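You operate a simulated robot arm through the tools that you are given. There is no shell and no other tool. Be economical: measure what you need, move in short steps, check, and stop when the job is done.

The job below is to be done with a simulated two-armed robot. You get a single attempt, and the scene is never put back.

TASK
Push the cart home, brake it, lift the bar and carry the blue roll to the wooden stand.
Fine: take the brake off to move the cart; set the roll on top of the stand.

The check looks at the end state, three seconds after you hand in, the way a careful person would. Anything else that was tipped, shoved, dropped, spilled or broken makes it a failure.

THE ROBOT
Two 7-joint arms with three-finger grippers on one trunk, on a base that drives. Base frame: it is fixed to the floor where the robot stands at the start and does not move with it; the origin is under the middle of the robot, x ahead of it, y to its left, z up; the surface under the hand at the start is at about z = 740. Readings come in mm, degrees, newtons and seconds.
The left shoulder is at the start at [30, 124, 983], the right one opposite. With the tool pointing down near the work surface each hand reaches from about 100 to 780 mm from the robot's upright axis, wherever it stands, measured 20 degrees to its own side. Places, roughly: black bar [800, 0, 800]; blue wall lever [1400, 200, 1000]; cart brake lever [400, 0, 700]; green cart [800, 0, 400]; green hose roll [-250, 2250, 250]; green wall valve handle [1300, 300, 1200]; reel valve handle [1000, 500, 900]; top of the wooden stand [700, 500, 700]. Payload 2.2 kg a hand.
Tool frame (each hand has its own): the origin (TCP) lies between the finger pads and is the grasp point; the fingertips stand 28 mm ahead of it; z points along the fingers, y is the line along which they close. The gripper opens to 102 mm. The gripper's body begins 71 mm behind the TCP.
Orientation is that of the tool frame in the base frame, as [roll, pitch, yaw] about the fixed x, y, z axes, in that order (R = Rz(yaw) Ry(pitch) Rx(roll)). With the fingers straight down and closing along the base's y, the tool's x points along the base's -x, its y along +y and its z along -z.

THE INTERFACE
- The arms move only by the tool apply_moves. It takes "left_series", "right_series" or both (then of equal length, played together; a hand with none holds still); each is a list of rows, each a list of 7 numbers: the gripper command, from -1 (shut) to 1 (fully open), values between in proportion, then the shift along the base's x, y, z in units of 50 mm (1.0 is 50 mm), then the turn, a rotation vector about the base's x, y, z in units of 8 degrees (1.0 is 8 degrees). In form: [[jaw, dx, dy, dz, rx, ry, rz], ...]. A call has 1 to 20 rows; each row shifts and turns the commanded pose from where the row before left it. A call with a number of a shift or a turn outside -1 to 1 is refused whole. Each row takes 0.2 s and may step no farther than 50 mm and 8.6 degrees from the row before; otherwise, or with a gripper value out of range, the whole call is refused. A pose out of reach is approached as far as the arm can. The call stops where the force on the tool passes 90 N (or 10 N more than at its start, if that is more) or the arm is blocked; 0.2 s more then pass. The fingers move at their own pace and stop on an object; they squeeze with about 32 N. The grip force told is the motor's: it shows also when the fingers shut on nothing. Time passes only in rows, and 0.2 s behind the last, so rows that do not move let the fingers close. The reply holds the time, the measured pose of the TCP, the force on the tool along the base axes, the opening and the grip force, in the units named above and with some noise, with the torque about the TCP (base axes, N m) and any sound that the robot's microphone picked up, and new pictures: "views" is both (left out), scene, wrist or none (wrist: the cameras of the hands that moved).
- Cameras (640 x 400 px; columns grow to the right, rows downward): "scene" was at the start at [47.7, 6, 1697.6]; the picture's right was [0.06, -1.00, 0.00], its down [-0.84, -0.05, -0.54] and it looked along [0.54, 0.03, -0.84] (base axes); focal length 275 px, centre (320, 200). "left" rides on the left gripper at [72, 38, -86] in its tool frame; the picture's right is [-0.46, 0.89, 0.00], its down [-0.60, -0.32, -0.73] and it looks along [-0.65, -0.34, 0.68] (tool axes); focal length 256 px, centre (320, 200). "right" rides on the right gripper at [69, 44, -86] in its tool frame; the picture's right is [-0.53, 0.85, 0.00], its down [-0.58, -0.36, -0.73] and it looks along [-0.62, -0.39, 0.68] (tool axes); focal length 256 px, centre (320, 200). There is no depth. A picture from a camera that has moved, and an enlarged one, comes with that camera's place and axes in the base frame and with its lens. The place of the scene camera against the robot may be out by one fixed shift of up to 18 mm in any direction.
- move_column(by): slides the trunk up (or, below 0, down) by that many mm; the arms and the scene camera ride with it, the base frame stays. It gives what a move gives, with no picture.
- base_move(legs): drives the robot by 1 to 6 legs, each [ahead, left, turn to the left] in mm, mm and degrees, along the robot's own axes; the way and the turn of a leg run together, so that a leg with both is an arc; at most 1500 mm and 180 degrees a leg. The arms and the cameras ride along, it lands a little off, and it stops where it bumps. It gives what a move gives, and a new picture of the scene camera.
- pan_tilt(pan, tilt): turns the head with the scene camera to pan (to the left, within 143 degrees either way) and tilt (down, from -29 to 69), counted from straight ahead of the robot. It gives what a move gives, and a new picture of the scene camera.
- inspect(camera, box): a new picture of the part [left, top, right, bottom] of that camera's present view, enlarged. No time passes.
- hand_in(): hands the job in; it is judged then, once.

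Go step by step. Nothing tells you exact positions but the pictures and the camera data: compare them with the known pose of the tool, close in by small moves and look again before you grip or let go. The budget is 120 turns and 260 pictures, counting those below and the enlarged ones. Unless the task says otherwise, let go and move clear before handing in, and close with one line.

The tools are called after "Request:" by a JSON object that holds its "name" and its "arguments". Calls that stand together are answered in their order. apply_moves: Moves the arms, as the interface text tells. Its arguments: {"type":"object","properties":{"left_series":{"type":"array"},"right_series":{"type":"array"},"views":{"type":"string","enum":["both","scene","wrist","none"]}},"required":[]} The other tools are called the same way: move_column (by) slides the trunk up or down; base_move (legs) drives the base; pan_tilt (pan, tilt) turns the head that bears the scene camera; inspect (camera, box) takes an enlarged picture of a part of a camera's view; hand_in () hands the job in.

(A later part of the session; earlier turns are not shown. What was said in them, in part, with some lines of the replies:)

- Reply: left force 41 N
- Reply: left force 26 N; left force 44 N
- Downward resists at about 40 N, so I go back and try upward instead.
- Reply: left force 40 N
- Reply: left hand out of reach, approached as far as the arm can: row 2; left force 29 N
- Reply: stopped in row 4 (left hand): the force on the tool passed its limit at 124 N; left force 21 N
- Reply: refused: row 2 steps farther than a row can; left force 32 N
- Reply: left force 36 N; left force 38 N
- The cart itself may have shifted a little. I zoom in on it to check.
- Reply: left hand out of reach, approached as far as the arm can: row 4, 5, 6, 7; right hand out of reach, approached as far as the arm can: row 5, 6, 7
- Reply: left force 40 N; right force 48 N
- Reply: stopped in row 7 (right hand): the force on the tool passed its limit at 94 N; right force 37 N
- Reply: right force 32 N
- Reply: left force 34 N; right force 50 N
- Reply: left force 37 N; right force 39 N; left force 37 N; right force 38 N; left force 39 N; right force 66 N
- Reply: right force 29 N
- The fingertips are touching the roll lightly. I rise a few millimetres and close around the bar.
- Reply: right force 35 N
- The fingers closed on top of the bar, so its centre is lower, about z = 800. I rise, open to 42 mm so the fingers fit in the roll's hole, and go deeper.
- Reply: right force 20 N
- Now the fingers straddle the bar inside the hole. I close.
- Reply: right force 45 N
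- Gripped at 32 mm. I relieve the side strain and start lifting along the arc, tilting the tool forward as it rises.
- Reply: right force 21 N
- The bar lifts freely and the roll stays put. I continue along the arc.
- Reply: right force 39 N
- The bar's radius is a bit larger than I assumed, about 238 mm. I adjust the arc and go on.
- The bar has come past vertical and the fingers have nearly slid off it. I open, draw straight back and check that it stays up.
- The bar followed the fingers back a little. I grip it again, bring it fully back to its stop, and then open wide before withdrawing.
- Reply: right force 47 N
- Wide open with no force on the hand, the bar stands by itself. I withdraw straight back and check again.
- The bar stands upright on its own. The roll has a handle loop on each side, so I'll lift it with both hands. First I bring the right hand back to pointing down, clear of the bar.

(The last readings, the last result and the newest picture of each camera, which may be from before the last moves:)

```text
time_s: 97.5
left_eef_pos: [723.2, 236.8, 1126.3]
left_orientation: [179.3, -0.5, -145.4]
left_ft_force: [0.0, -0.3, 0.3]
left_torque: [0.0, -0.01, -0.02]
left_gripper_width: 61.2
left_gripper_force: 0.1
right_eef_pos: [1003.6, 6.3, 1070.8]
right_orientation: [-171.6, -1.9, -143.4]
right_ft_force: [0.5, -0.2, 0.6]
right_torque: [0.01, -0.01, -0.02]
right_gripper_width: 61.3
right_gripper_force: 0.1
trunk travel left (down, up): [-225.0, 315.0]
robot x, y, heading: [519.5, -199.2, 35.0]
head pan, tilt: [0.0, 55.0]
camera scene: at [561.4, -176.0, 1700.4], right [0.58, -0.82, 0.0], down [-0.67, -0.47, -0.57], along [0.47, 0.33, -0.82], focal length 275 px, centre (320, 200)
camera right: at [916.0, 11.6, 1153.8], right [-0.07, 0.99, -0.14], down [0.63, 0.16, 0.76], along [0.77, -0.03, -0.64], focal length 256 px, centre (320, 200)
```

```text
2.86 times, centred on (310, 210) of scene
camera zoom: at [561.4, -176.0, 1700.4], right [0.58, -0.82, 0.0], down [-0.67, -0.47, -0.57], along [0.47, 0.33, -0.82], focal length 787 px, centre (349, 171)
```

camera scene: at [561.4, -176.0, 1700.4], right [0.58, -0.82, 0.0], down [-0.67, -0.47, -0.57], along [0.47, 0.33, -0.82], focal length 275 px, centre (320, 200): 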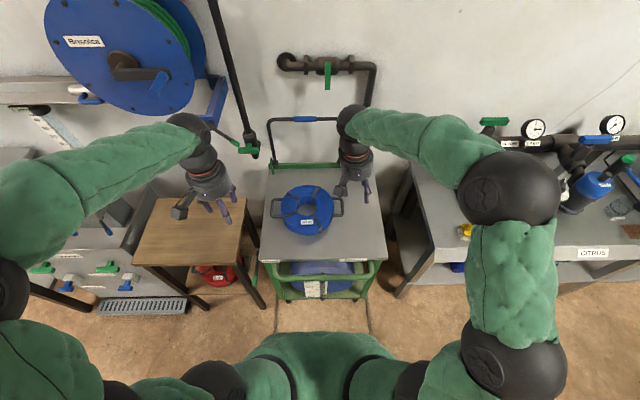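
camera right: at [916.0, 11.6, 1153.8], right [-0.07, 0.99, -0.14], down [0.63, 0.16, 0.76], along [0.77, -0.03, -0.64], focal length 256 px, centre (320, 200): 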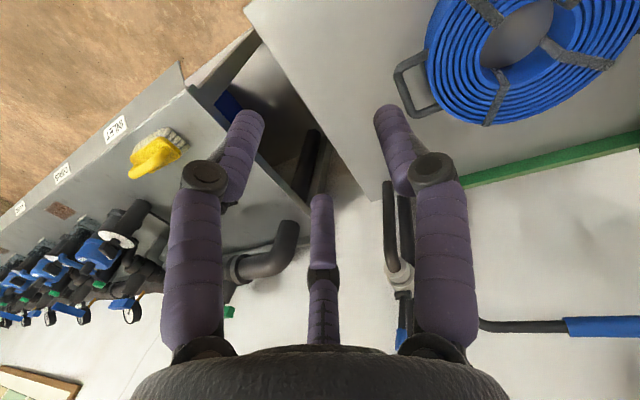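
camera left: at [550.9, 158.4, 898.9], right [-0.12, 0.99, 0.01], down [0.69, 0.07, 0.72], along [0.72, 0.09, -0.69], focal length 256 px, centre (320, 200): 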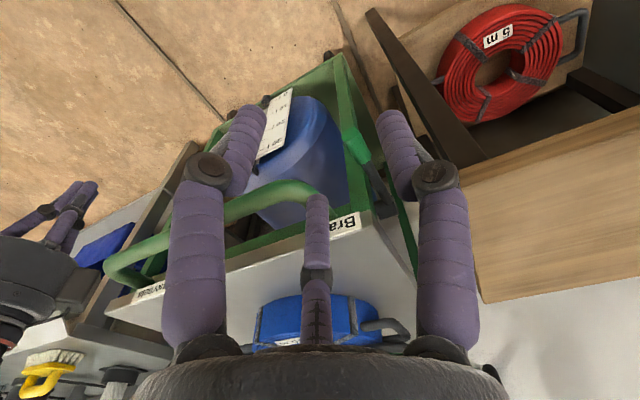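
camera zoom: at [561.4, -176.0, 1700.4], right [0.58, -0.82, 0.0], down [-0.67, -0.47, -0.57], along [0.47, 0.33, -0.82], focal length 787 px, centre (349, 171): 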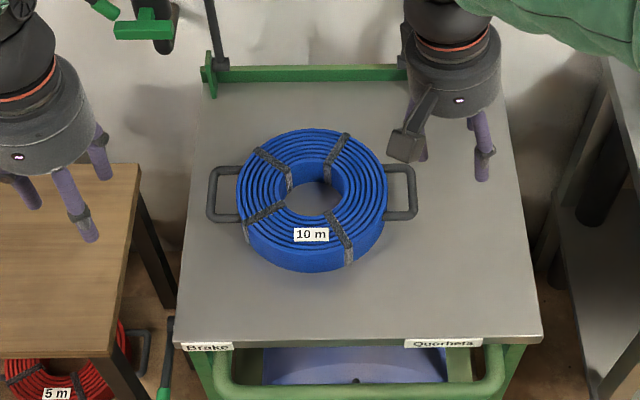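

Both loop tubes are located: left near (939, 321) and right near (1098, 98), at z of about 775. I bring both hands above them with the fingers opened to 31 mm.

Request:
{"name": "apply_moves", "arguments": {"left_series": [[-0.4, 0.54, 0.21, -0.665, 0, 0, 0], [-0.4, 0.54, 0.21, -0.665, 0, 0, 0], [-0.4, 0.54, 0.21, -0.665, 0, 0, 0], [-0.4, 0.54, 0.21, -0.665, 0, 0, 0], [-0.4, 0.54, 0.21, -0.665, 0, 0, 0], [-0.4, 0.54, 0.21, -0.665, 0, 0, 0], [-0.4, 0.54, 0.21, -0.665, 0, 0, 0], [-0.4, 0.54, 0.21, -0.665, 0, 0, 0]], "right_series": [[-0.4, 0.235, 0.23, -0.528, -0.57, 0.82, 0], [-0.4, 0.235, 0.23, -0.528, 0, 0, 0], [-0.4, 0.235, 0.23, -0.528, 0, 0, 0], [-0.4, 0.235, 0.23, -0.528, 0, 0, 0], [-0.4, 0.235, 0.23, -0.528, 0, 0, 0], [-0.4, 0.235, 0.23, -0.528, 0, 0, 0], [-0.4, 0.235, 0.23, -0.528, 0, 0, 0], [-0.4, 0.235, 0.23, -0.528, 0, 0, 0]], "views": "both"}}

Request:
{"name": "inspect", "arguments": {"camera": "scene", "box": [230, 140, 390, 280]}}

```text
time_s: 99.2
left_eef_pos: [941.4, 319.4, 858.7]
left_orientation: [179.3, -0.6, -145.4]
left_ft_force: [0.4, 0.7, 0.9]
left_torque: [-0.03, 0.05, -0.02]
left_gripper_width: 30.5
left_gripper_force: 0.1
right_eef_pos: [1098.4, 99.2, 859.5]
right_orientation: [-171.9, -9.8, -143.2]
right_ft_force: [0.1, -0.2, -0.3]
right_torque: [-0.04, 0.06, 0.0]
right_gripper_width: 30.6
right_gripper_force: 0.2
trunk travel left (down, up): [-225.0, 315.0]
robot x, y, heading: [522.7, -203.7, 35.3]
head pan, tilt: [0.0, 55.0]
camera scene: at [563.5, -174.6, 1700.3], right [0.58, -0.82, 0.0], down [-0.67, -0.47, -0.57], along [0.47, 0.33, -0.82], focal length 275 px, centre (320, 200)
camera right: at [1021.8, 111.2, 950.9], right [-0.1, 0.97, -0.21], down [0.72, 0.21, 0.66], along [0.69, -0.09, -0.72], focal length 256 px, centre (320, 200)
camera left: at [860.6, 309.2, 944.4], right [-0.12, 0.99, 0.01], down [0.69, 0.08, 0.72], along [0.72, 0.09, -0.69], focal length 256 px, centre (320, 200)
```

scene: 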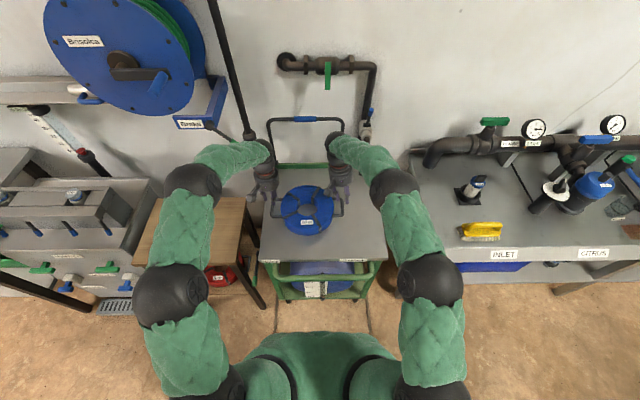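
right: 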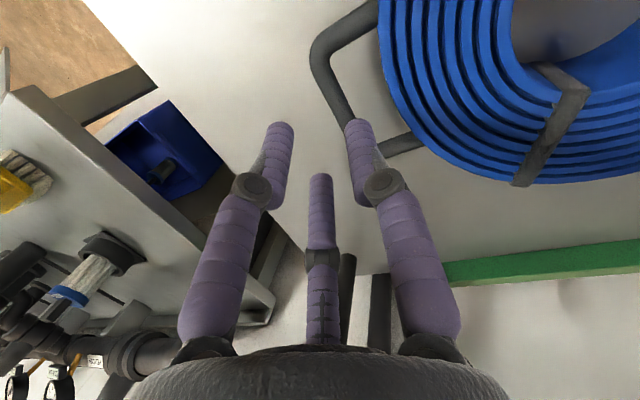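
left: 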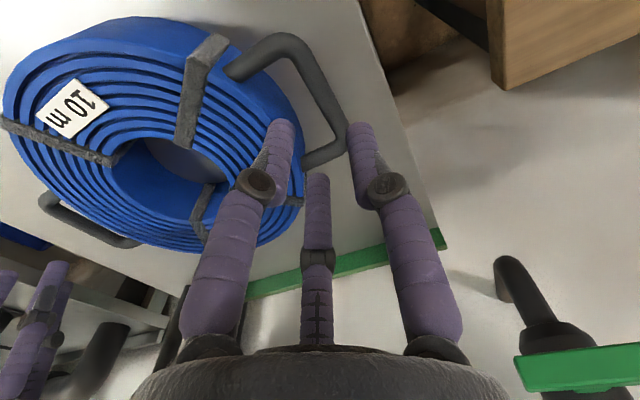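

```text
2.86 times, centred on (310, 210) of scene
camera zoom: at [563.5, -174.6, 1700.3], right [0.58, -0.82, 0.0], down [-0.67, -0.47, -0.57], along [0.47, 0.33, -0.82], focal length 787 px, centre (349, 171)
```

zoom: 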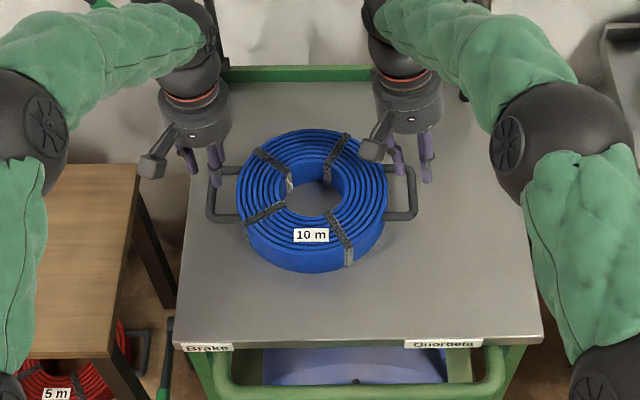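

The left hand is well centred over its loop. The right hand still leans about 12°, so I straighten it and look again.

Request:
{"name": "apply_moves", "arguments": {"right_series": [[-0.4, 0, 0, 0, 0.76, -0.18, 0], [-0.4, 0, 0, 0, 0.76, -0.18, 0]], "views": "wrist"}}

```text
time_s: 99.8
left_eef_pos: [938.7, 319.4, 860.4]
left_orientation: [179.3, -0.3, -145.4]
left_ft_force: [-0.1, -0.2, 1.0]
left_torque: [0.0, -0.01, 0.0]
left_gripper_width: 30.4
left_gripper_force: 0.0
right_eef_pos: [1097.5, 97.9, 860.3]
right_orientation: [-179.9, -0.2, -142.5]
right_ft_force: [-0.3, 0.1, -0.1]
right_torque: [0.01, -0.03, 0.0]
right_gripper_width: 30.4
right_gripper_force: 0.1
trunk travel left (down, up): [-225.0, 315.0]
robot x, y, heading: [517.8, -200.6, 35.2]
head pan, tilt: [0.0, 55.0]
camera right: at [1014.9, 91.8, 948.2], right [-0.09, 1.0, 0.0], down [0.68, 0.07, 0.73], along [0.73, 0.06, -0.68], focal length 256 px, centre (320, 200)
```

right: 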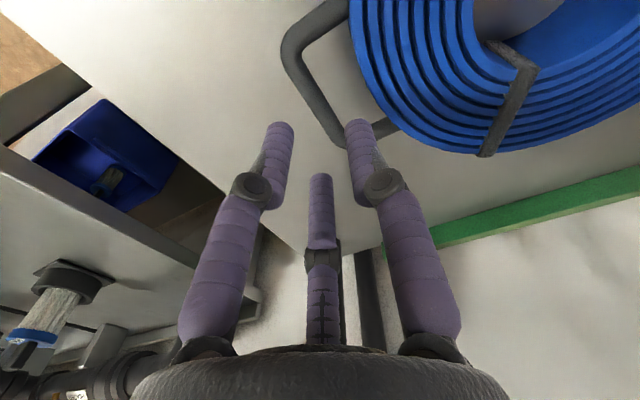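

Both hands are centred on the tubes. I lower both to z = 780 and look before closing.

Request:
{"name": "apply_moves", "arguments": {"left_series": [[-0.4, 0, 0, -0.6, 0, 0, 0], [-0.4, 0, 0, -0.6, 0, 0, 0], [-0.4, 0, 0, -0.4, 0, 0, 0]], "right_series": [[-0.4, 0, 0, -0.6, 0, 0, 0], [-0.4, 0, 0, -0.6, 0, 0, 0], [-0.4, 0, 0, -0.4, 0, 0, 0]], "views": "both"}}

```text
time_s: 100.7
left_eef_pos: [941.6, 320.7, 778.1]
left_orientation: [179.1, -0.6, -145.3]
left_ft_force: [-2.3, 5.6, -0.8]
left_torque: [-0.49, -0.23, 0.0]
left_gripper_width: 33.2
left_gripper_force: 2.3
right_eef_pos: [1101.9, 96.8, 779.5]
right_orientation: [-179.9, 0.0, -142.7]
right_ft_force: [26.0, -18.0, 18.9]
right_torque: [0.51, -0.6, 0.08]
right_gripper_width: 60.4
right_gripper_force: 13.5
trunk travel left (down, up): [-225.0, 315.0]
robot x, y, heading: [521.5, -203.4, 34.9]
head pan, tilt: [0.0, 55.0]
camera scene: at [564.9, -177.0, 1700.3], right [0.57, -0.82, 0.0], down [-0.67, -0.47, -0.57], along [0.47, 0.33, -0.82], focal length 275 px, centre (320, 200)
camera right: at [1019.2, 91.1, 867.6], right [-0.09, 1.0, 0.0], down [0.68, 0.06, 0.73], along [0.73, 0.06, -0.68], focal length 256 px, centre (320, 200)
camera left: at [860.4, 310.7, 865.5], right [-0.12, 0.99, 0.01], down [0.69, 0.08, 0.72], along [0.71, 0.09, -0.69], focal length 256 px, centre (320, 200)
```

scene: 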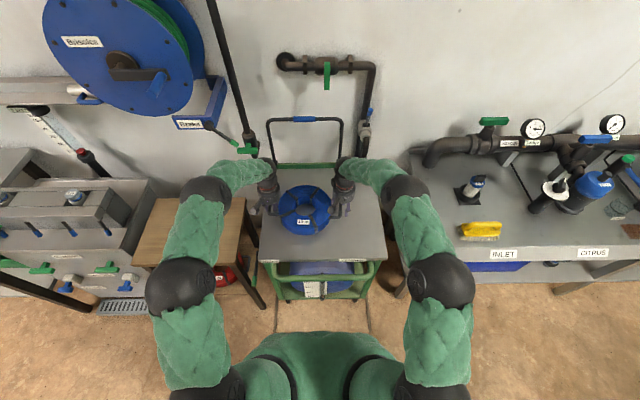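
right: 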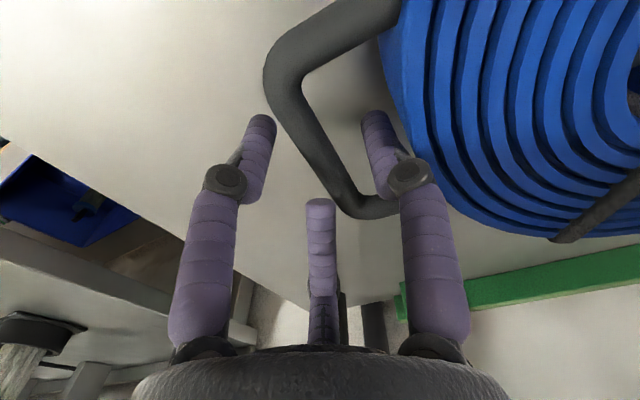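
left: 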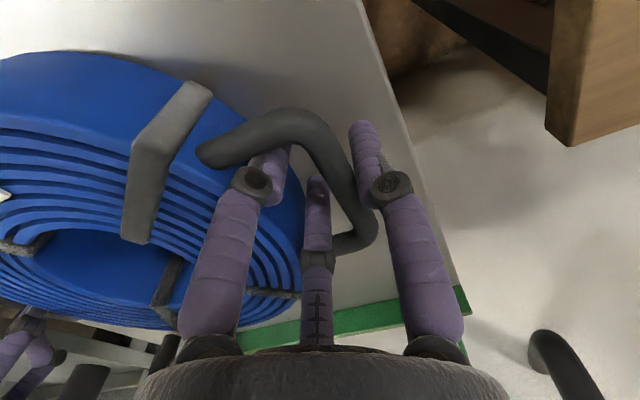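

Both tubes lie between the fingers. I close both grippers.

Request:
{"name": "apply_moves", "arguments": {"left_series": [[-1, 0, 0, 0, 0, 0, 0], [-1, 0, 0, 0, 0, 0, 0], [-1, 0, 0, 0, 0, 0, 0]], "right_series": [[-1, 0, 0, 0, 0, 0, 0], [-1, 0, 0, 0, 0, 0, 0], [-1, 0, 0, 0, 0, 0, 0]], "views": "both"}}

```text
time_s: 101.5
left_eef_pos: [937.7, 323.6, 780.0]
left_orientation: [179.1, -0.3, -145.3]
left_ft_force: [-21.0, 36.9, 0.1]
left_torque: [-0.18, -0.06, -0.1]
left_gripper_width: 20.4
left_gripper_force: 31.6
right_eef_pos: [1097.9, 97.2, 779.0]
right_orientation: [-179.6, -0.4, -142.4]
right_ft_force: [20.0, -36.9, -0.2]
right_torque: [0.0, 0.0, 1.09]
right_gripper_width: 33.8
right_gripper_force: 31.9
trunk travel left (down, up): [-225.0, 315.0]
robot x, y, heading: [516.5, -201.6, 35.2]
head pan, tilt: [0.0, 55.0]
camera scene: at [562.1, -175.5, 1700.3], right [0.58, -0.82, 0.0], down [-0.67, -0.47, -0.57], along [0.47, 0.33, -0.82], focal length 275 px, centre (320, 200)
camera right: at [1015.9, 90.7, 865.9], right [-0.09, 1.0, -0.01], down [0.68, 0.07, 0.73], along [0.73, 0.06, -0.68], focal length 256 px, centre (320, 200)
camera left: at [858.1, 312.8, 866.0], right [-0.12, 0.99, 0.01], down [0.69, 0.08, 0.72], along [0.72, 0.1, -0.69], focal length 256 px, centre (320, 200)
```

scene: 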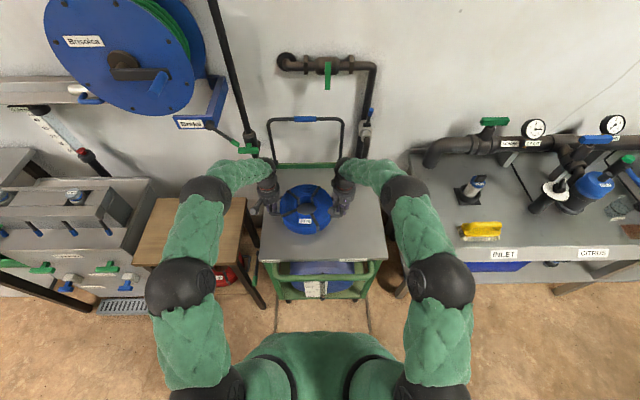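
right: 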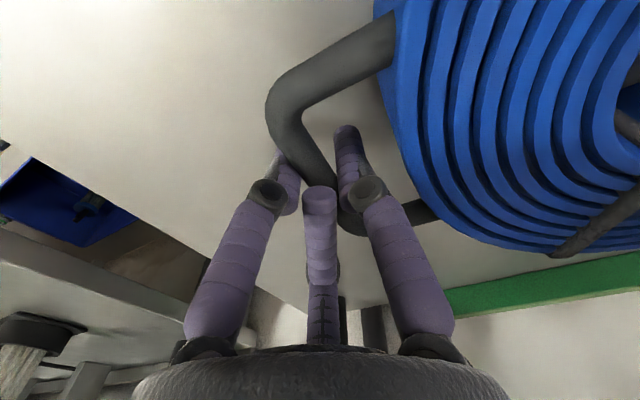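
left: 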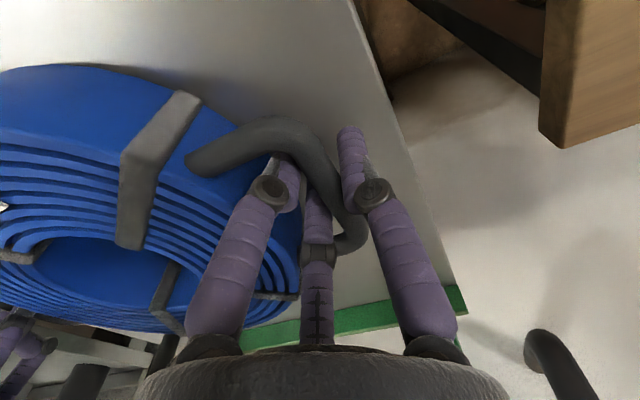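

The left grip is good. The right hand sits at the far corner of its loop, so I ease it open and shift it 18 mm back toward the middle of the tube.

Request:
{"name": "apply_moves", "arguments": {"right_series": [[-0.15, 0, 0, 0, 0, 0, 0], [-0.15, -0.15, -0.1, 0, 0, 0, 0], [-0.15, -0.15, -0.1, 0, 0, 0, 0], [-1, 0, 0, 0, 0, 0, 0], [-1, 0, 0, 0, 0, 0, 0], [-1, 0, 0, 0, 0, 0, 0]], "views": "wrist"}}

```text
time_s: 102.8
left_eef_pos: [940.5, 322.6, 779.7]
left_orientation: [179.2, -0.2, -145.3]
left_ft_force: [-16.8, 31.6, 0.5]
left_torque: [0.05, -0.61, -0.27]
left_gripper_width: 21.7
left_gripper_force: 32.1
right_eef_pos: [1082.5, 86.6, 778.2]
right_orientation: [-179.7, -0.4, -142.4]
right_ft_force: [16.7, -32.8, -4.6]
right_torque: [-0.33, 0.46, 0.89]
right_gripper_width: 32.4
right_gripper_force: 31.3
trunk travel left (down, up): [-225.0, 315.0]
robot x, y, heading: [521.0, -203.4, 34.8]
head pan, tilt: [0.0, 55.0]
camera right: at [1000.7, 80.6, 866.4], right [-0.09, 1.0, -0.01], down [0.68, 0.07, 0.73], along [0.73, 0.06, -0.68], focal length 256 px, centre (320, 200)
```

right: 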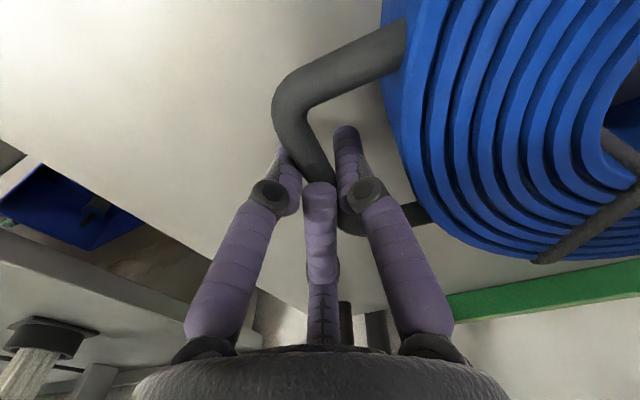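

The grip readings are steady on both sides, so I try a small lift of 30 mm with both hands.

Request:
{"name": "apply_moves", "arguments": {"left_series": [[-1, 0, 0, 0.2, 0, 0, 0], [-1, 0, 0, 0.2, 0, 0, 0], [-1, 0, 0, 0.2, 0, 0, 0], [-1, 0, 0, 0, 0, 0, 0]], "right_series": [[-1, 0, 0, 0.2, 0, 0, 0], [-1, 0, 0, 0.2, 0, 0, 0], [-1, 0, 0, 0.2, 0, 0, 0], [-1, 0, 0, 0, 0, 0, 0]], "views": "both"}}

Request:
{"name": "inspect", "arguments": {"camera": "scene", "box": [230, 140, 390, 280]}}

```text
time_s: 103.8
left_eef_pos: [937.4, 321.2, 809.3]
left_orientation: [179.1, -0.6, -145.3]
left_ft_force: [-17.2, 33.0, -4.3]
left_torque: [-0.13, -0.15, -0.23]
left_gripper_width: 21.3
left_gripper_force: 32.0
right_eef_pos: [1084.1, 85.9, 809.4]
right_orientation: [-179.7, -0.3, -142.7]
right_ft_force: [18.0, -33.4, -5.1]
right_torque: [-0.05, 0.07, 0.93]
right_gripper_width: 32.4
right_gripper_force: 31.9
trunk travel left (down, up): [-225.0, 315.0]
robot x, y, heading: [519.4, -203.6, 35.1]
head pan, tilt: [0.0, 55.0]
camera scene: at [562.4, -175.2, 1700.3], right [0.58, -0.82, 0.0], down [-0.67, -0.47, -0.57], along [0.47, 0.33, -0.82], focal length 275 px, centre (320, 200)
camera right: at [1002.2, 81.0, 896.6], right [-0.09, 1.0, -0.01], down [0.68, 0.07, 0.73], along [0.73, 0.06, -0.68], focal length 256 px, centre (320, 200)
camera left: at [858.1, 311.2, 895.6], right [-0.12, 0.99, 0.01], down [0.69, 0.08, 0.72], along [0.71, 0.09, -0.69], focal length 256 px, centre (320, 200)
```

scene: 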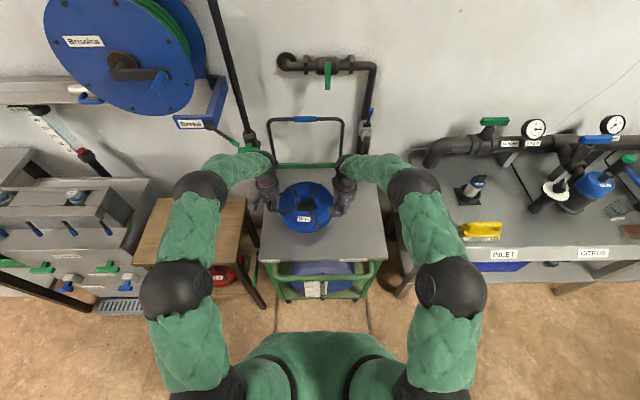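
right: 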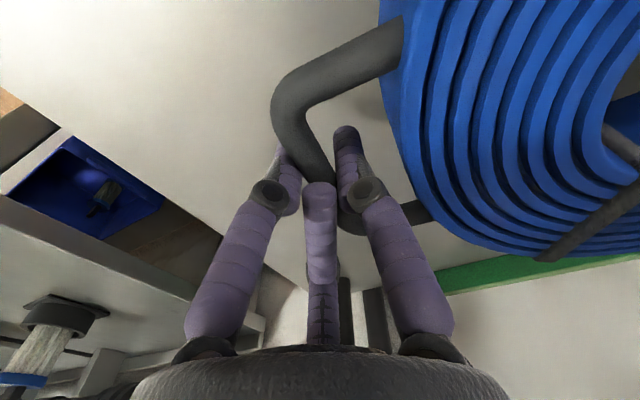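
left: 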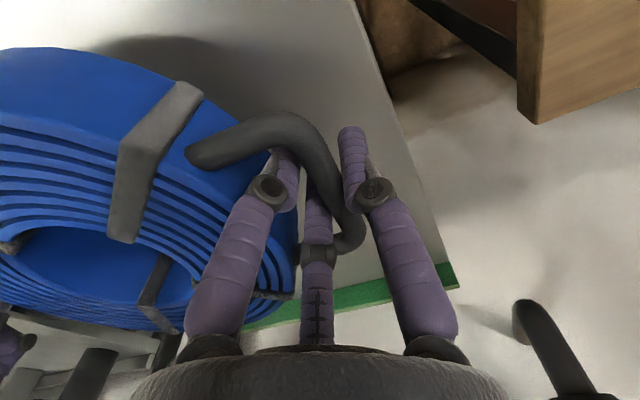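

```text
2.86 times, centred on (310, 210) of scene
camera zoom: at [562.4, -175.2, 1700.3], right [0.58, -0.82, 0.0], down [-0.67, -0.47, -0.57], along [0.47, 0.33, -0.82], focal length 787 px, centre (349, 171)
```

zoom: 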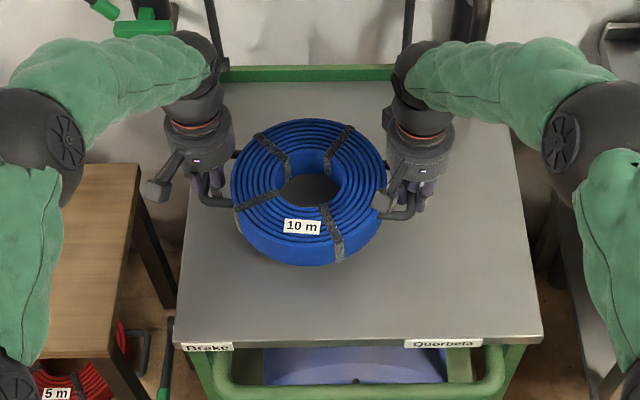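

The roll hangs level between both hands, at about 1 kg. I raise it another 80 mm, back off slightly and drive left so it comes over the wooden stand.

Request:
{"name": "apply_moves", "arguments": {"left_series": [[-1, 0, 0, 0.4, 0, 0, 0], [-1, 0, 0, 0.4, 0, 0, 0], [-1, 0, 0, 0.4, 0, 0, 0], [-1, 0, 0, 0.4, 0, 0, 0], [-1, 0, 0, 0, 0, 0, 0]], "right_series": [[-1, 0, 0, 0.4, 0, 0, 0], [-1, 0, 0, 0.4, 0, 0, 0], [-1, 0, 0, 0.4, 0, 0, 0], [-1, 0, 0, 0.4, 0, 0, 0], [-1, 0, 0, 0, 0, 0, 0]], "views": "none"}}

Request:
{"name": "base_move", "arguments": {"legs": [[-70, 0, 0], [0, 200, 0]]}}

```text
time_s: 105.0
left_eef_pos: [937.7, 321.5, 888.0]
left_orientation: [179.1, -0.5, -145.4]
left_ft_force: [-18.8, 30.3, -4.7]
left_torque: [-0.25, 0.29, -0.63]
left_gripper_width: 21.6
left_gripper_force: 32.0
right_eef_pos: [1083.7, 87.0, 888.4]
right_orientation: [-179.7, -0.3, -142.5]
right_ft_force: [19.1, -30.9, -3.5]
right_torque: [0.27, -0.26, 0.55]
right_gripper_width: 32.9
right_gripper_force: 31.7
trunk travel left (down, up): [-225.0, 315.0]
robot x, y, heading: [517.8, -202.0, 35.2]
head pan, tilt: [0.0, 55.0]
```

```text
time_s: 107.2
left_eef_pos: [769.3, 442.2, 889.0]
left_orientation: [179.2, -0.5, -145.4]
left_ft_force: [-18.1, 31.8, -4.3]
left_torque: [-0.09, -0.24, -0.41]
left_gripper_width: 21.5
left_gripper_force: 31.6
right_eef_pos: [912.3, 206.2, 888.1]
right_orientation: [-179.6, -0.3, -142.5]
right_ft_force: [16.7, -30.7, -4.6]
right_torque: [-0.13, 0.13, 0.69]
right_gripper_width: 32.3
right_gripper_force: 31.7
trunk travel left (down, up): [-225.0, 315.0]
robot x, y, heading: [348.7, -82.6, 35.2]
head pan, tilt: [0.0, 55.0]
camera scene: at [390.7, -52.8, 1700.3], right [0.57, -0.82, 0.0], down [-0.67, -0.47, -0.57], along [0.47, 0.33, -0.82], focal length 275 px, centre (320, 200)
```

scene: 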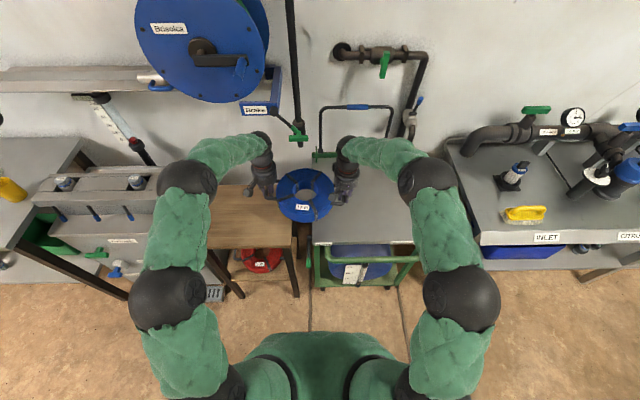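

The path is clear, so I drive the rest of the way left.

Request:
{"name": "base_move", "arguments": {"legs": [[0, 250, 0]]}}

Request:
{"name": "inspect", "arguments": {"camera": "scene", "box": [230, 120, 410, 300]}}

Request:
{"name": "inspect", "arguments": {"camera": "left", "box": [0, 0, 640, 400]}}

Request:
{"name": "inspect", "arguments": {"camera": "right", "box": [0, 0, 640, 400]}}

```text
time_s: 109.0
left_eef_pos: [630.1, 642.4, 888.8]
left_orientation: [179.3, -0.4, -145.5]
left_ft_force: [-4.6, 3.4, -4.7]
left_torque: [-0.1, -0.1, -0.79]
left_gripper_width: 21.3
left_gripper_force: 31.6
right_eef_pos: [772.2, 407.5, 889.1]
right_orientation: [-179.7, -0.3, -142.8]
right_ft_force: [3.5, -2.5, -4.9]
right_torque: [-0.14, 0.03, 0.35]
right_gripper_width: 32.3
right_gripper_force: 32.2
trunk travel left (down, up): [-225.0, 315.0]
robot x, y, heading: [207.8, 120.2, 34.9]
head pan, tilt: [0.0, 55.0]
camera scene: at [249.7, 148.7, 1700.4], right [0.57, -0.82, 0.0], down [-0.67, -0.47, -0.57], along [0.47, 0.33, -0.82], focal length 275 px, centre (320, 200)
```

scene: 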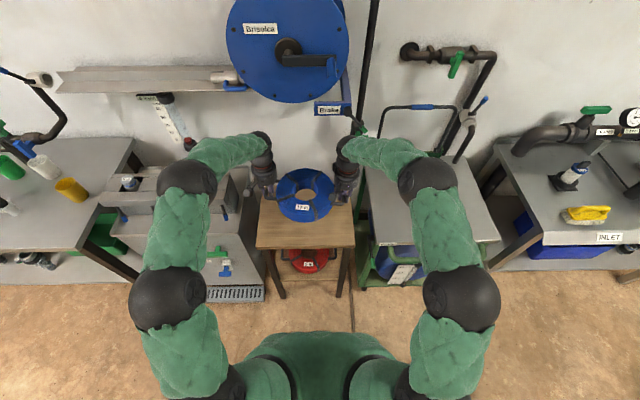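

```text
2.22 times, centred on (320, 210) of scene
camera zoom: at [249.7, 148.7, 1700.4], right [0.57, -0.82, 0.0], down [-0.67, -0.47, -0.57], along [0.47, 0.33, -0.82], focal length 612 px, centre (320, 178)
```

zoom: 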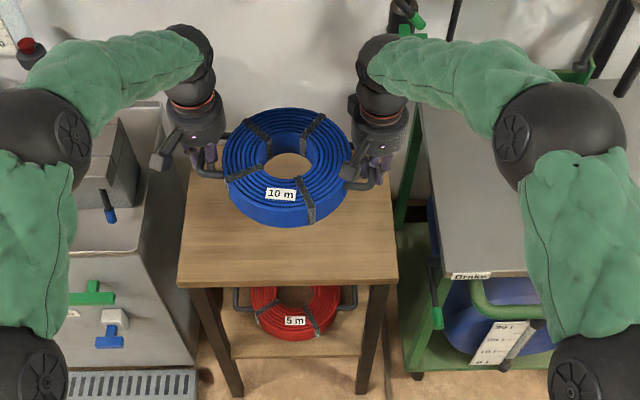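

```text
1.00 times, centred on (320, 200) of left (not enlarged: the box is as wide or as high as the picture)
camera zoom: at [548.4, 634.2, 975.0], right [-0.12, 0.99, 0.01], down [0.69, 0.08, 0.72], along [0.72, 0.09, -0.69], focal length 256 px, centre (320, 200)
```

zoom: 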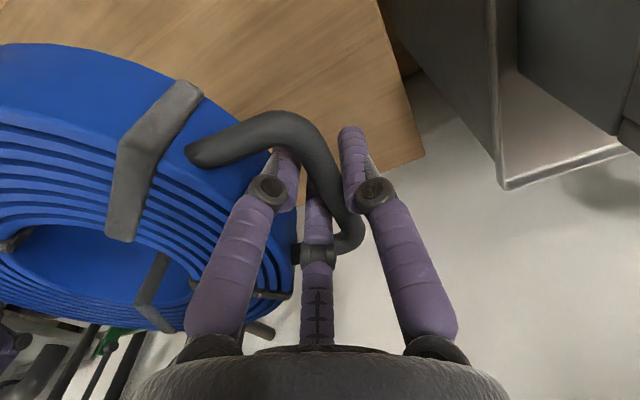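

```text
1.00 times, centred on (320, 200) of right (not enlarged: the box is as wide or as high as the picture)
camera zoom: at [689.2, 401.9, 976.4], right [-0.09, 1.0, -0.01], down [0.68, 0.07, 0.73], along [0.73, 0.06, -0.68], focal length 256 px, centre (320, 200)
```

zoom: 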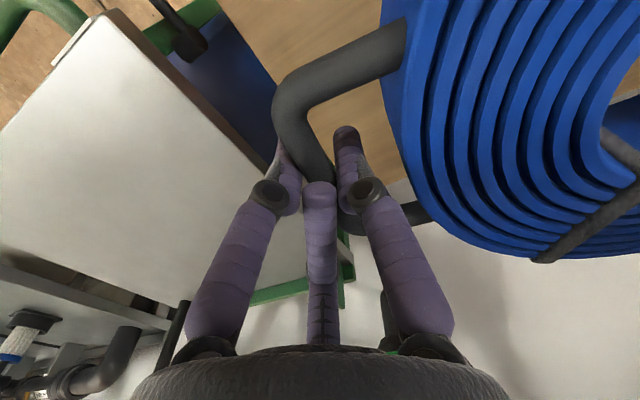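

The roll is over the stand, and all its extents lie within the top, which runs f 747–1065 and lateral −155 to +226. I nudge it 25 mm forward and start lowering.

Request:
{"name": "apply_moves", "arguments": {"left_series": [[-1, 0.2, 0.14, 0, 0, 0, 0], [-1, 0.2, 0.14, -0.3, 0, 0, 0], [-1, 0, 0, -0.5, 0, 0, 0], [-1, 0, 0, -0.5, 0, 0, 0], [-1, 0, 0, -0.4, 0, 0, 0], [-1, 0, 0, -0.4, 0, 0, 0], [-1, 0, 0, 0, 0, 0, 0]], "right_series": [[-1, 0.2, 0.14, 0, 0, 0, 0], [-1, 0.2, 0.14, -0.3, 0, 0, 0], [-1, 0, 0, -0.5, 0, 0, 0], [-1, 0, 0, -0.5, 0, 0, 0], [-1, 0, 0, -0.4, 0, 0, 0], [-1, 0, 0, -0.4, 0, 0, 0], [-1, 0, 0, 0, 0, 0, 0]], "views": "both"}}

Request:
{"name": "inspect", "arguments": {"camera": "scene", "box": [230, 120, 410, 300]}}

```text
time_s: 110.7
left_eef_pos: [648.9, 657.6, 783.0]
left_orientation: [179.1, -0.6, -145.5]
left_ft_force: [0.1, -2.3, -3.6]
left_torque: [-0.01, 0.03, -0.8]
left_gripper_width: 21.4
left_gripper_force: 31.8
right_eef_pos: [793.2, 421.6, 782.7]
right_orientation: [-179.7, -0.2, -142.8]
right_ft_force: [0.3, 2.6, -4.3]
right_torque: [0.01, -0.08, 0.42]
right_gripper_width: 32.1
right_gripper_force: 32.4
trunk travel left (down, up): [-225.0, 315.0]
robot x, y, heading: [207.6, 118.6, 34.8]
head pan, tilt: [0.0, 55.0]
camera scene: at [250.0, 147.1, 1700.4], right [0.57, -0.82, 0.0], down [-0.67, -0.47, -0.57], along [0.47, 0.33, -0.82], focal length 275 px, centre (320, 200)
camera right: at [710.4, 415.2, 871.0], right [-0.09, 1.0, -0.01], down [0.68, 0.07, 0.73], along [0.73, 0.06, -0.68], focal length 256 px, centre (320, 200)
camera left: at [568.1, 646.9, 869.8], right [-0.12, 0.99, 0.01], down [0.69, 0.07, 0.72], along [0.72, 0.09, -0.69], focal length 256 px, centre (320, 200)
```

scene: 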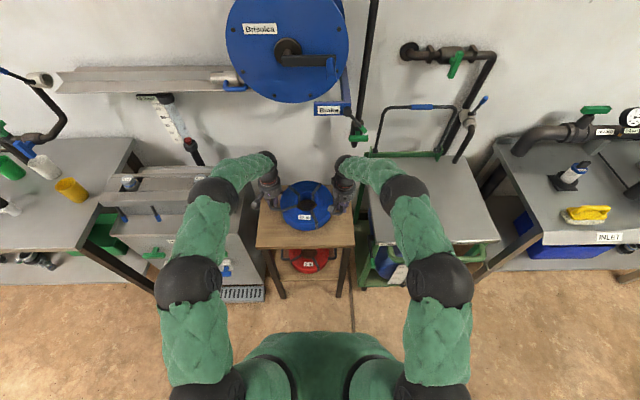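
right: 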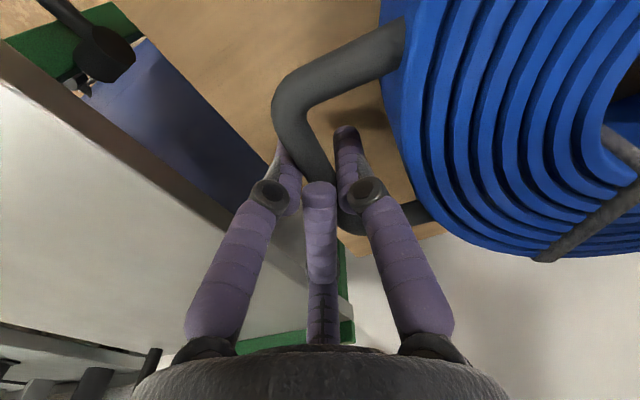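
left: 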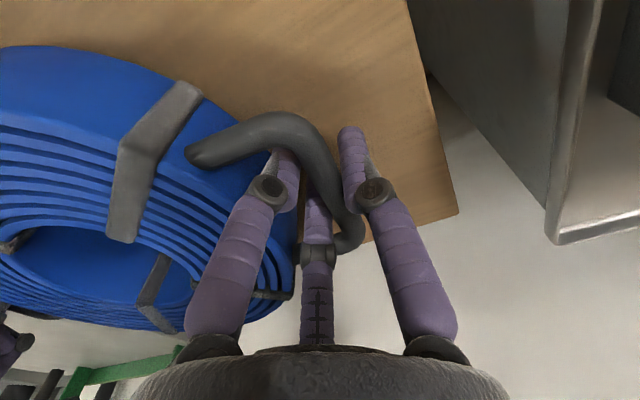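

```text
2.22 times, centred on (320, 210) of scene
camera zoom: at [250.0, 147.1, 1700.4], right [0.57, -0.82, 0.0], down [-0.67, -0.47, -0.57], along [0.47, 0.33, -0.82], focal length 612 px, centre (320, 178)
```

zoom: 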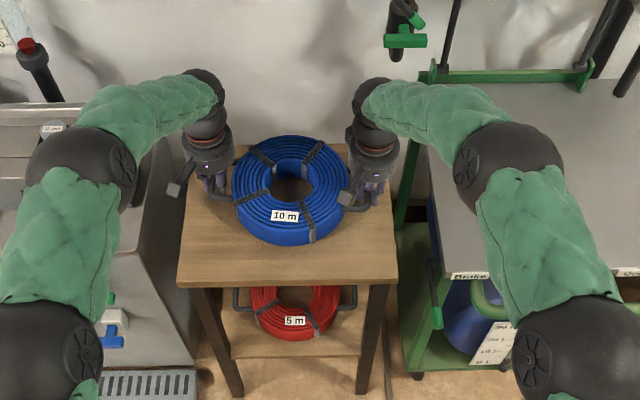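

Still hanging free. I lower on in small steps and watch for contact.

Request:
{"name": "apply_moves", "arguments": {"left_series": [[-1, 0, 0, -0.12, 0, 0, 0], [-1, 0, 0, -0.12, 0, 0, 0], [-1, 0, 0, -0.12, 0, 0, 0], [-1, 0, 0, -0.12, 0, 0, 0], [-1, 0, 0, 0, 0, 0, 0]], "right_series": [[-1, 0, 0, -0.12, 0, 0, 0], [-1, 0, 0, -0.12, 0, 0, 0], [-1, 0, 0, -0.12, 0, 0, 0], [-1, 0, 0, -0.12, 0, 0, 0], [-1, 0, 0, 0, 0, 0, 0]], "views": "none"}}

Request:
{"name": "apply_moves", "arguments": {"left_series": [[-1, 0, 0, -0.12, 0, 0, 0], [-1, 0, 0, -0.12, 0, 0, 0], [-1, 0, 0, 0, 0, 0, 0]], "right_series": [[-1, 0, 0, -0.12, 0, 0, 0], [-1, 0, 0, -0.12, 0, 0, 0], [-1, 0, 0, 0, 0, 0, 0]], "views": "none"}}

```text
time_s: 111.8
left_eef_pos: [647.9, 656.6, 776.5]
left_orientation: [179.1, 0.9, -145.3]
left_ft_force: [-8.7, -23.3, 74.4]
left_torque: [0.81, -0.55, -1.14]
left_gripper_width: 21.7
left_gripper_force: 32.2
right_eef_pos: [793.7, 420.8, 774.0]
right_orientation: [-179.9, 1.3, -142.9]
right_ft_force: [-2.2, 18.3, 52.4]
right_torque: [-0.06, 0.41, 0.2]
right_gripper_width: 33.5
right_gripper_force: 32.1
trunk travel left (down, up): [-225.0, 315.0]
robot x, y, heading: [204.4, 121.2, 34.9]
head pan, tilt: [0.0, 55.0]
```

```text
time_s: 112.7
left_eef_pos: [648.3, 657.7, 768.6]
left_orientation: [179.1, 1.3, -145.4]
left_ft_force: [-2.5, -22.5, 86.5]
left_torque: [-2.62, 1.02, -0.24]
left_gripper_width: 25.8
left_gripper_force: 32.0
right_eef_pos: [793.7, 421.8, 767.9]
right_orientation: [-179.6, 1.6, -142.9]
right_ft_force: [-10.8, 14.0, 73.4]
right_torque: [-1.45, 0.91, -0.06]
right_gripper_width: 36.7
right_gripper_force: 32.1
trunk travel left (down, up): [-225.0, 315.0]
robot x, y, heading: [207.5, 120.8, 34.9]
head pan, tilt: [0.0, 55.0]
```

The stand is higher than I thought; the roll has been down since about z = 777. I take the pressure off at once.

Request:
{"name": "apply_moves", "arguments": {"left_series": [[-1, 0, 0, 0.3, 0, 0, 0], [-1, 0, 0, 0.26, 0, 0, 0], [-1, 0, 0, 0, 0, 0, 0]], "right_series": [[-1, 0, 0, 0.3, 0, 0, 0], [-1, 0, 0, 0.26, 0, 0, 0], [-1, 0, 0, 0, 0, 0, 0]], "views": "both"}}

Request:
{"name": "inspect", "arguments": {"camera": "scene", "box": [230, 120, 410, 300]}}

```text
time_s: 113.5
left_eef_pos: [646.5, 655.4, 770.4]
left_orientation: [179.1, -1.0, -145.5]
left_ft_force: [1.5, 0.4, -5.3]
left_torque: [-0.09, 0.34, -0.42]
left_gripper_width: 24.1
left_gripper_force: 31.9
right_eef_pos: [788.8, 419.6, 771.3]
right_orientation: [-179.6, -0.8, -142.6]
right_ft_force: [-0.6, 0.4, -3.3]
right_torque: [0.17, -0.18, 0.7]
right_gripper_width: 36.9
right_gripper_force: 32.3
trunk travel left (down, up): [-225.0, 315.0]
robot x, y, heading: [207.7, 117.3, 35.2]
head pan, tilt: [0.0, 55.0]
camera scene: at [250.6, 147.6, 1699.7], right [0.57, -0.82, 0.0], down [-0.67, -0.47, -0.57], along [0.47, 0.33, -0.82], focal length 275 px, centre (320, 200)
camera right: at [707.3, 413.6, 859.8], right [-0.09, 1.0, -0.01], down [0.68, 0.07, 0.73], along [0.72, 0.06, -0.69], focal length 256 px, centre (320, 200)
camera left: at [565.9, 645.9, 858.5], right [-0.12, 0.99, 0.01], down [0.69, 0.08, 0.72], along [0.71, 0.09, -0.7], focal length 256 px, centre (320, 200)
```

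scene: 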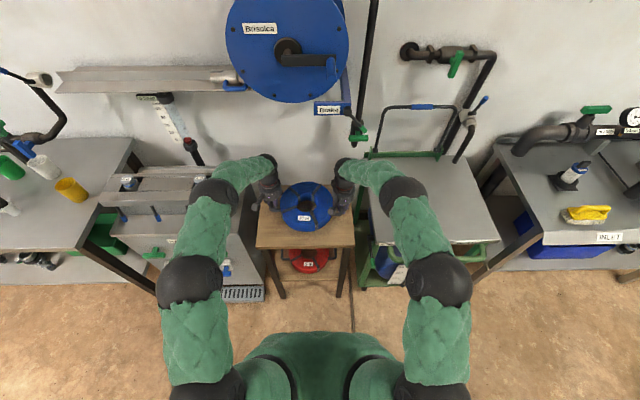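
right: 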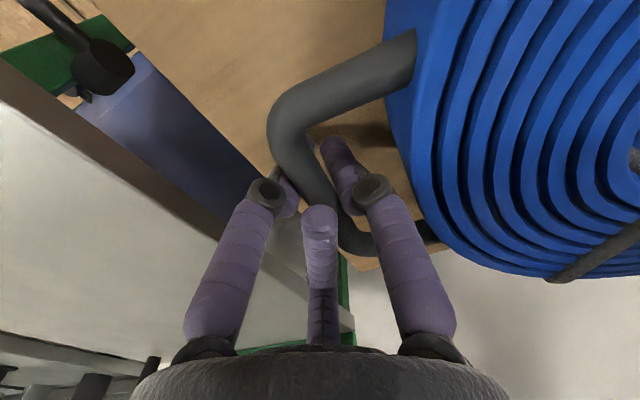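
left: 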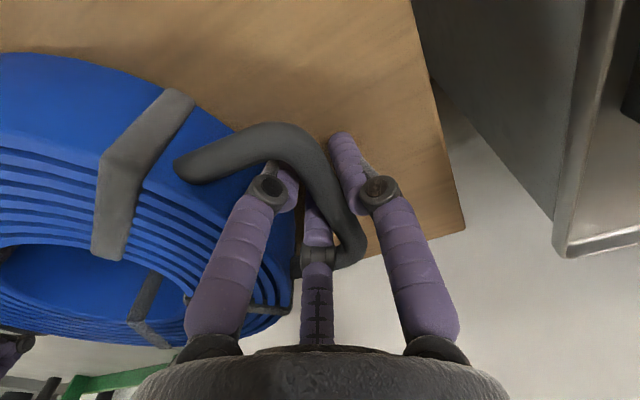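

```text
2.22 times, centred on (320, 210) of scene
camera zoom: at [250.6, 147.6, 1699.7], right [0.57, -0.82, 0.0], down [-0.67, -0.47, -0.57], along [0.47, 0.33, -0.82], focal length 612 px, centre (320, 178)
```

zoom: 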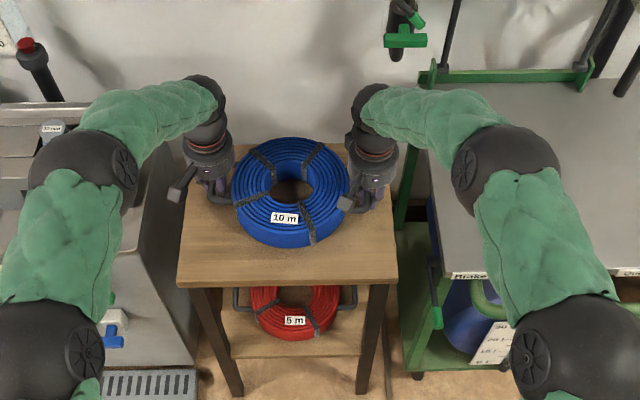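

The roll hangs just a few millimetres above the top again. I set it down gently and check the force.

Request:
{"name": "apply_moves", "arguments": {"left_series": [[-1, 0, 0, -0.04, 0, 0, 0], [-1, 0, 0, -0.03, 0, 0, 0], [-1, 0, 0, 0, 0, 0, 0]], "right_series": [[-1, 0, 0, -0.04, 0, 0, 0], [-1, 0, 0, -0.03, 0, 0, 0], [-1, 0, 0, 0, 0, 0, 0]], "views": "none"}}

```text
time_s: 114.2
left_eef_pos: [647.8, 657.6, 771.7]
left_orientation: [179.1, -0.5, -145.5]
left_ft_force: [-1.5, 3.2, -5.5]
left_torque: [-0.06, 0.29, -0.66]
left_gripper_width: 23.5
left_gripper_force: 32.0
right_eef_pos: [792.6, 421.0, 772.0]
right_orientation: [-179.7, -0.3, -142.6]
right_ft_force: [2.1, -2.7, -4.0]
right_torque: [0.23, -0.11, 0.5]
right_gripper_width: 36.5
right_gripper_force: 31.5
trunk travel left (down, up): [-225.0, 315.0]
robot x, y, heading: [203.5, 120.3, 35.0]
head pan, tilt: [0.0, 55.0]
```

Request:
{"name": "apply_moves", "arguments": {"left_series": [[-1, 0, 0, -0.05, 0, 0, 0], [-1, 0, 0, -0.04, 0, 0, 0], [-1, 0, 0, 0, 0, 0, 0]], "right_series": [[-1, 0, 0, -0.05, 0, 0, 0], [-1, 0, 0, -0.04, 0, 0, 0], [-1, 0, 0, 0, 0, 0, 0]], "views": "none"}}

```text
time_s: 115.0
left_eef_pos: [648.5, 656.9, 767.4]
left_orientation: [179.1, -0.4, -145.4]
left_ft_force: [-6.7, 4.9, 2.1]
left_torque: [-0.25, 0.52, -0.85]
left_gripper_width: 24.1
left_gripper_force: 32.2
right_eef_pos: [792.2, 421.2, 767.2]
right_orientation: [-179.8, -0.3, -142.8]
right_ft_force: [6.0, -6.5, -1.3]
right_torque: [0.2, 0.03, 0.38]
right_gripper_width: 37.0
right_gripper_force: 32.1
trunk travel left (down, up): [-225.0, 315.0]
robot x, y, heading: [207.7, 121.5, 35.2]
head pan, tilt: [0.0, 55.0]
```

The roll now rests on the stand. I open both grippers modestly and rise straight up.

Request:
{"name": "apply_moves", "arguments": {"left_series": [[-0.25, 0, 0, 0, 0, 0, 0], [-0.25, 0, 0, 0, 0, 0, 0], [-0.25, 0, 0, 0.3, 0, 0, 0], [-0.25, 0, 0, 0.5, 0, 0, 0], [-0.25, 0, 0, 0.8, 0, 0, 0], [-0.25, 0, 0, 0.8, 0, 0, 0]], "right_series": [[-0.05, 0, 0, 0, 0, 0, 0], [-0.05, 0, 0, 0, 0, 0, 0], [-0.05, 0, 0, 0.3, 0, 0, 0], [-0.05, 0, 0, 0.5, 0, 0, 0], [-0.05, 0, 0, 0.8, 0, 0, 0], [-0.05, 0, 0, 0.8, 0, 0, 0]], "views": "both"}}

Request:
{"name": "inspect", "arguments": {"camera": "scene", "box": [230, 120, 410, 300]}}

```text
time_s: 116.5
left_eef_pos: [648.5, 655.9, 889.0]
left_orientation: [179.1, -0.5, -145.6]
left_ft_force: [0.1, -1.2, -0.5]
left_torque: [0.0, -0.02, 0.03]
left_gripper_width: 38.5
left_gripper_force: 0.1
right_eef_pos: [790.8, 420.8, 889.5]
right_orientation: [-179.7, -0.3, -142.6]
right_ft_force: [0.5, 0.0, 0.0]
right_torque: [0.03, -0.04, 0.04]
right_gripper_width: 51.0
right_gripper_force: 0.5
trunk travel left (down, up): [-225.0, 315.0]
robot x, y, heading: [209.7, 117.9, 35.0]
head pan, tilt: [0.0, 55.0]
camera scene: at [249.0, 145.9, 1700.5], right [0.57, -0.82, 0.0], down [-0.67, -0.47, -0.57], along [0.47, 0.33, -0.82], focal length 275 px, centre (320, 200)
camera right: at [708.0, 414.4, 975.7], right [-0.09, 1.0, -0.01], down [0.68, 0.07, 0.73], along [0.73, 0.06, -0.68], focal length 256 px, centre (320, 200)
camera left: at [567.8, 645.9, 975.6], right [-0.12, 0.99, 0.01], down [0.69, 0.07, 0.72], along [0.71, 0.09, -0.69], focal length 256 px, centre (320, 200)
```

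scene: 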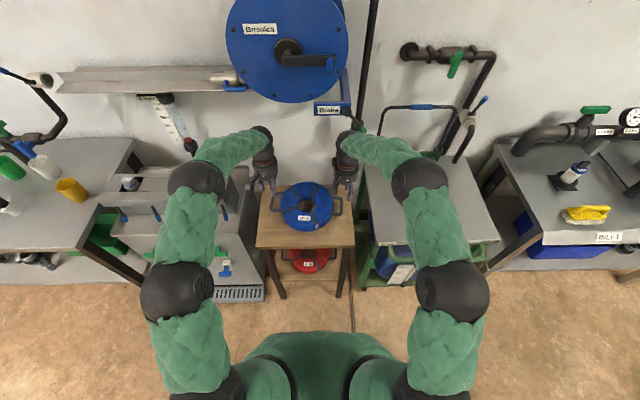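
right: 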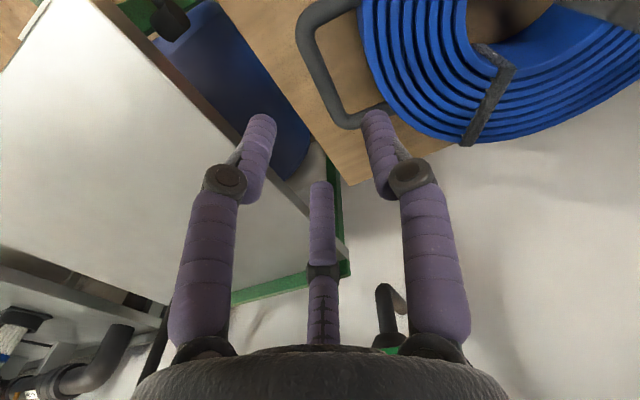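
left: 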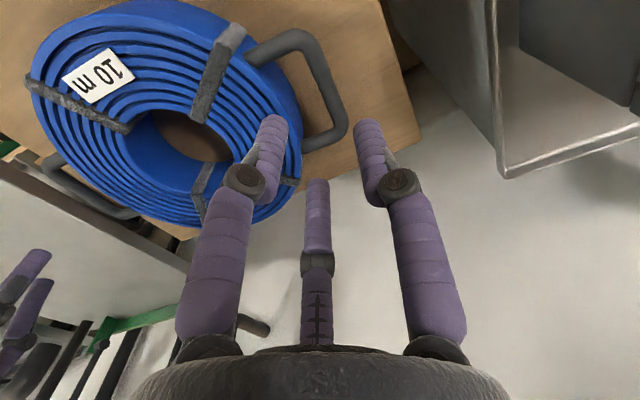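

```text
2.22 times, centred on (320, 210) of scene
camera zoom: at [249.0, 145.9, 1700.5], right [0.57, -0.82, 0.0], down [-0.67, -0.47, -0.57], along [0.47, 0.33, -0.82], focal length 612 px, centre (320, 178)
```

zoom: 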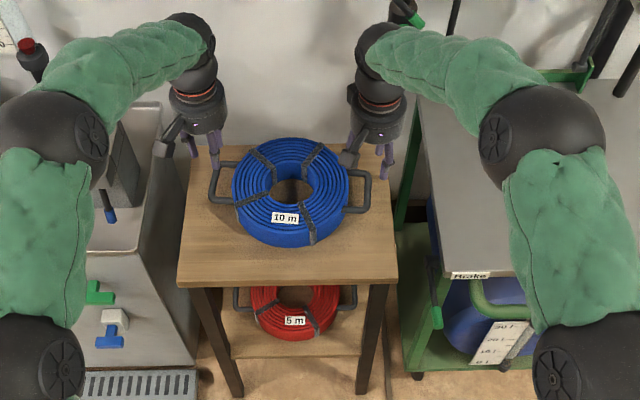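

The roll stands squarely on top of the stand. I raise the hands, back the robot away and check the cart, brake and bar once more.

Request:
{"name": "apply_moves", "arguments": {"left_series": [[-0.25, -0.3, -0.2, 0.7, 0, 0, 0], [-0.25, -0.3, -0.2, 0.7, 0, 0, 0], [-0.25, -0.4, -0.28, 0.4, 0, 0, 0]], "right_series": [[-0.05, -0.3, -0.2, 0.7, 0, 0, 0], [-0.05, -0.3, -0.2, 0.7, 0, 0, 0], [-0.05, -0.4, -0.28, 0.4, 0, 0, 0]], "views": "none"}}

Request:
{"name": "base_move", "arguments": {"legs": [[-200, 0, 0], [0, -250, 0]]}}

Request:
{"name": "inspect", "arguments": {"camera": "scene", "box": [220, 80, 420, 260]}}

```text
time_s: 117.2
left_eef_pos: [595.8, 620.4, 981.2]
left_orientation: [179.1, -0.3, -145.5]
left_ft_force: [-0.2, -0.8, -0.6]
left_torque: [0.04, -0.04, -0.03]
left_gripper_width: 38.6
left_gripper_force: 0.1
right_eef_pos: [738.7, 385.9, 982.3]
right_orientation: [-179.7, -0.1, -142.6]
right_ft_force: [-0.8, -0.8, -0.6]
right_torque: [0.02, -0.06, -0.03]
right_gripper_width: 48.8
right_gripper_force: 0.0
trunk travel left (down, up): [-225.0, 315.0]
robot x, y, heading: [206.9, 119.6, 34.9]
head pan, tilt: [0.0, 55.0]
```

```text
time_s: 120.3
left_eef_pos: [577.7, 296.5, 979.6]
left_orientation: [179.1, -0.4, -145.7]
left_ft_force: [-1.1, -1.1, 0.2]
left_torque: [-0.02, 0.02, -0.03]
left_gripper_width: 38.3
left_gripper_force: 0.1
right_eef_pos: [719.9, 61.5, 980.0]
right_orientation: [-179.8, -0.4, -142.9]
right_ft_force: [-0.4, -0.6, -0.1]
right_torque: [0.03, -0.02, 0.01]
right_gripper_width: 48.3
right_gripper_force: 0.1
trunk travel left (down, up): [-225.0, 315.0]
robot x, y, heading: [183.9, -202.8, 34.8]
head pan, tilt: [0.0, 55.0]
camera scene: at [229.0, -178.5, 1700.4], right [0.57, -0.82, 0.0], down [-0.67, -0.47, -0.57], along [0.47, 0.33, -0.82], focal length 275 px, centre (320, 200)
```

scene: 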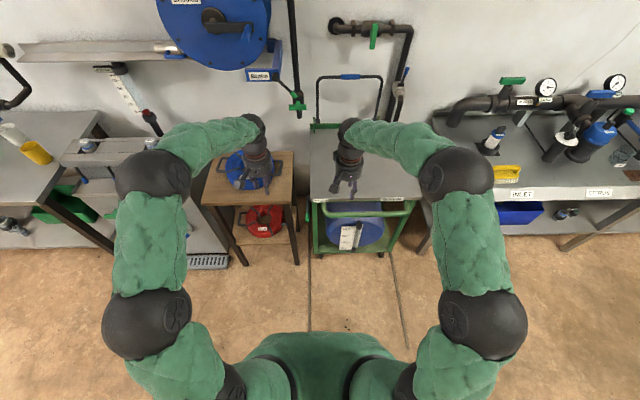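

```text
2.22 times, centred on (320, 170) of scene
camera zoom: at [229.0, -178.5, 1700.4], right [0.57, -0.82, 0.0], down [-0.67, -0.47, -0.57], along [0.47, 0.33, -0.82], focal length 612 px, centre (320, 267)
```

zoom: 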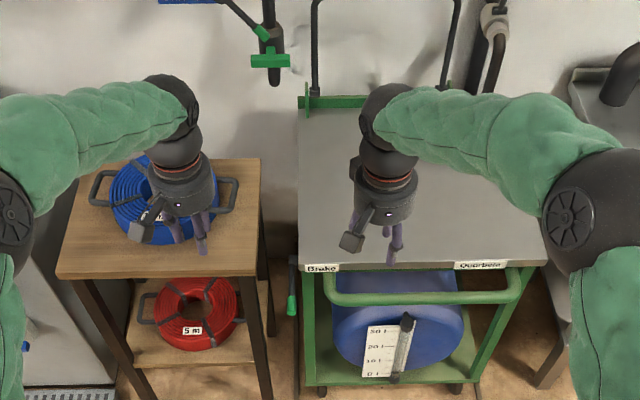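

The cart is still at its stop with the brake lever down. The bar stands up and the blue roll sits on the wooden stand, and both hands are clear, so I hand in.

Request:
{"name": "hand_in", "arguments": {}}

```text
The job is handed in.
```

I pushed the cart to its stop and set the brake lever back down. The bar stands upright on its own, and the blue roll is on top of the wooden stand. I took that stop to be home because 94 N moved it no further, though I estimate the cart is still about 150 mm from the wall.
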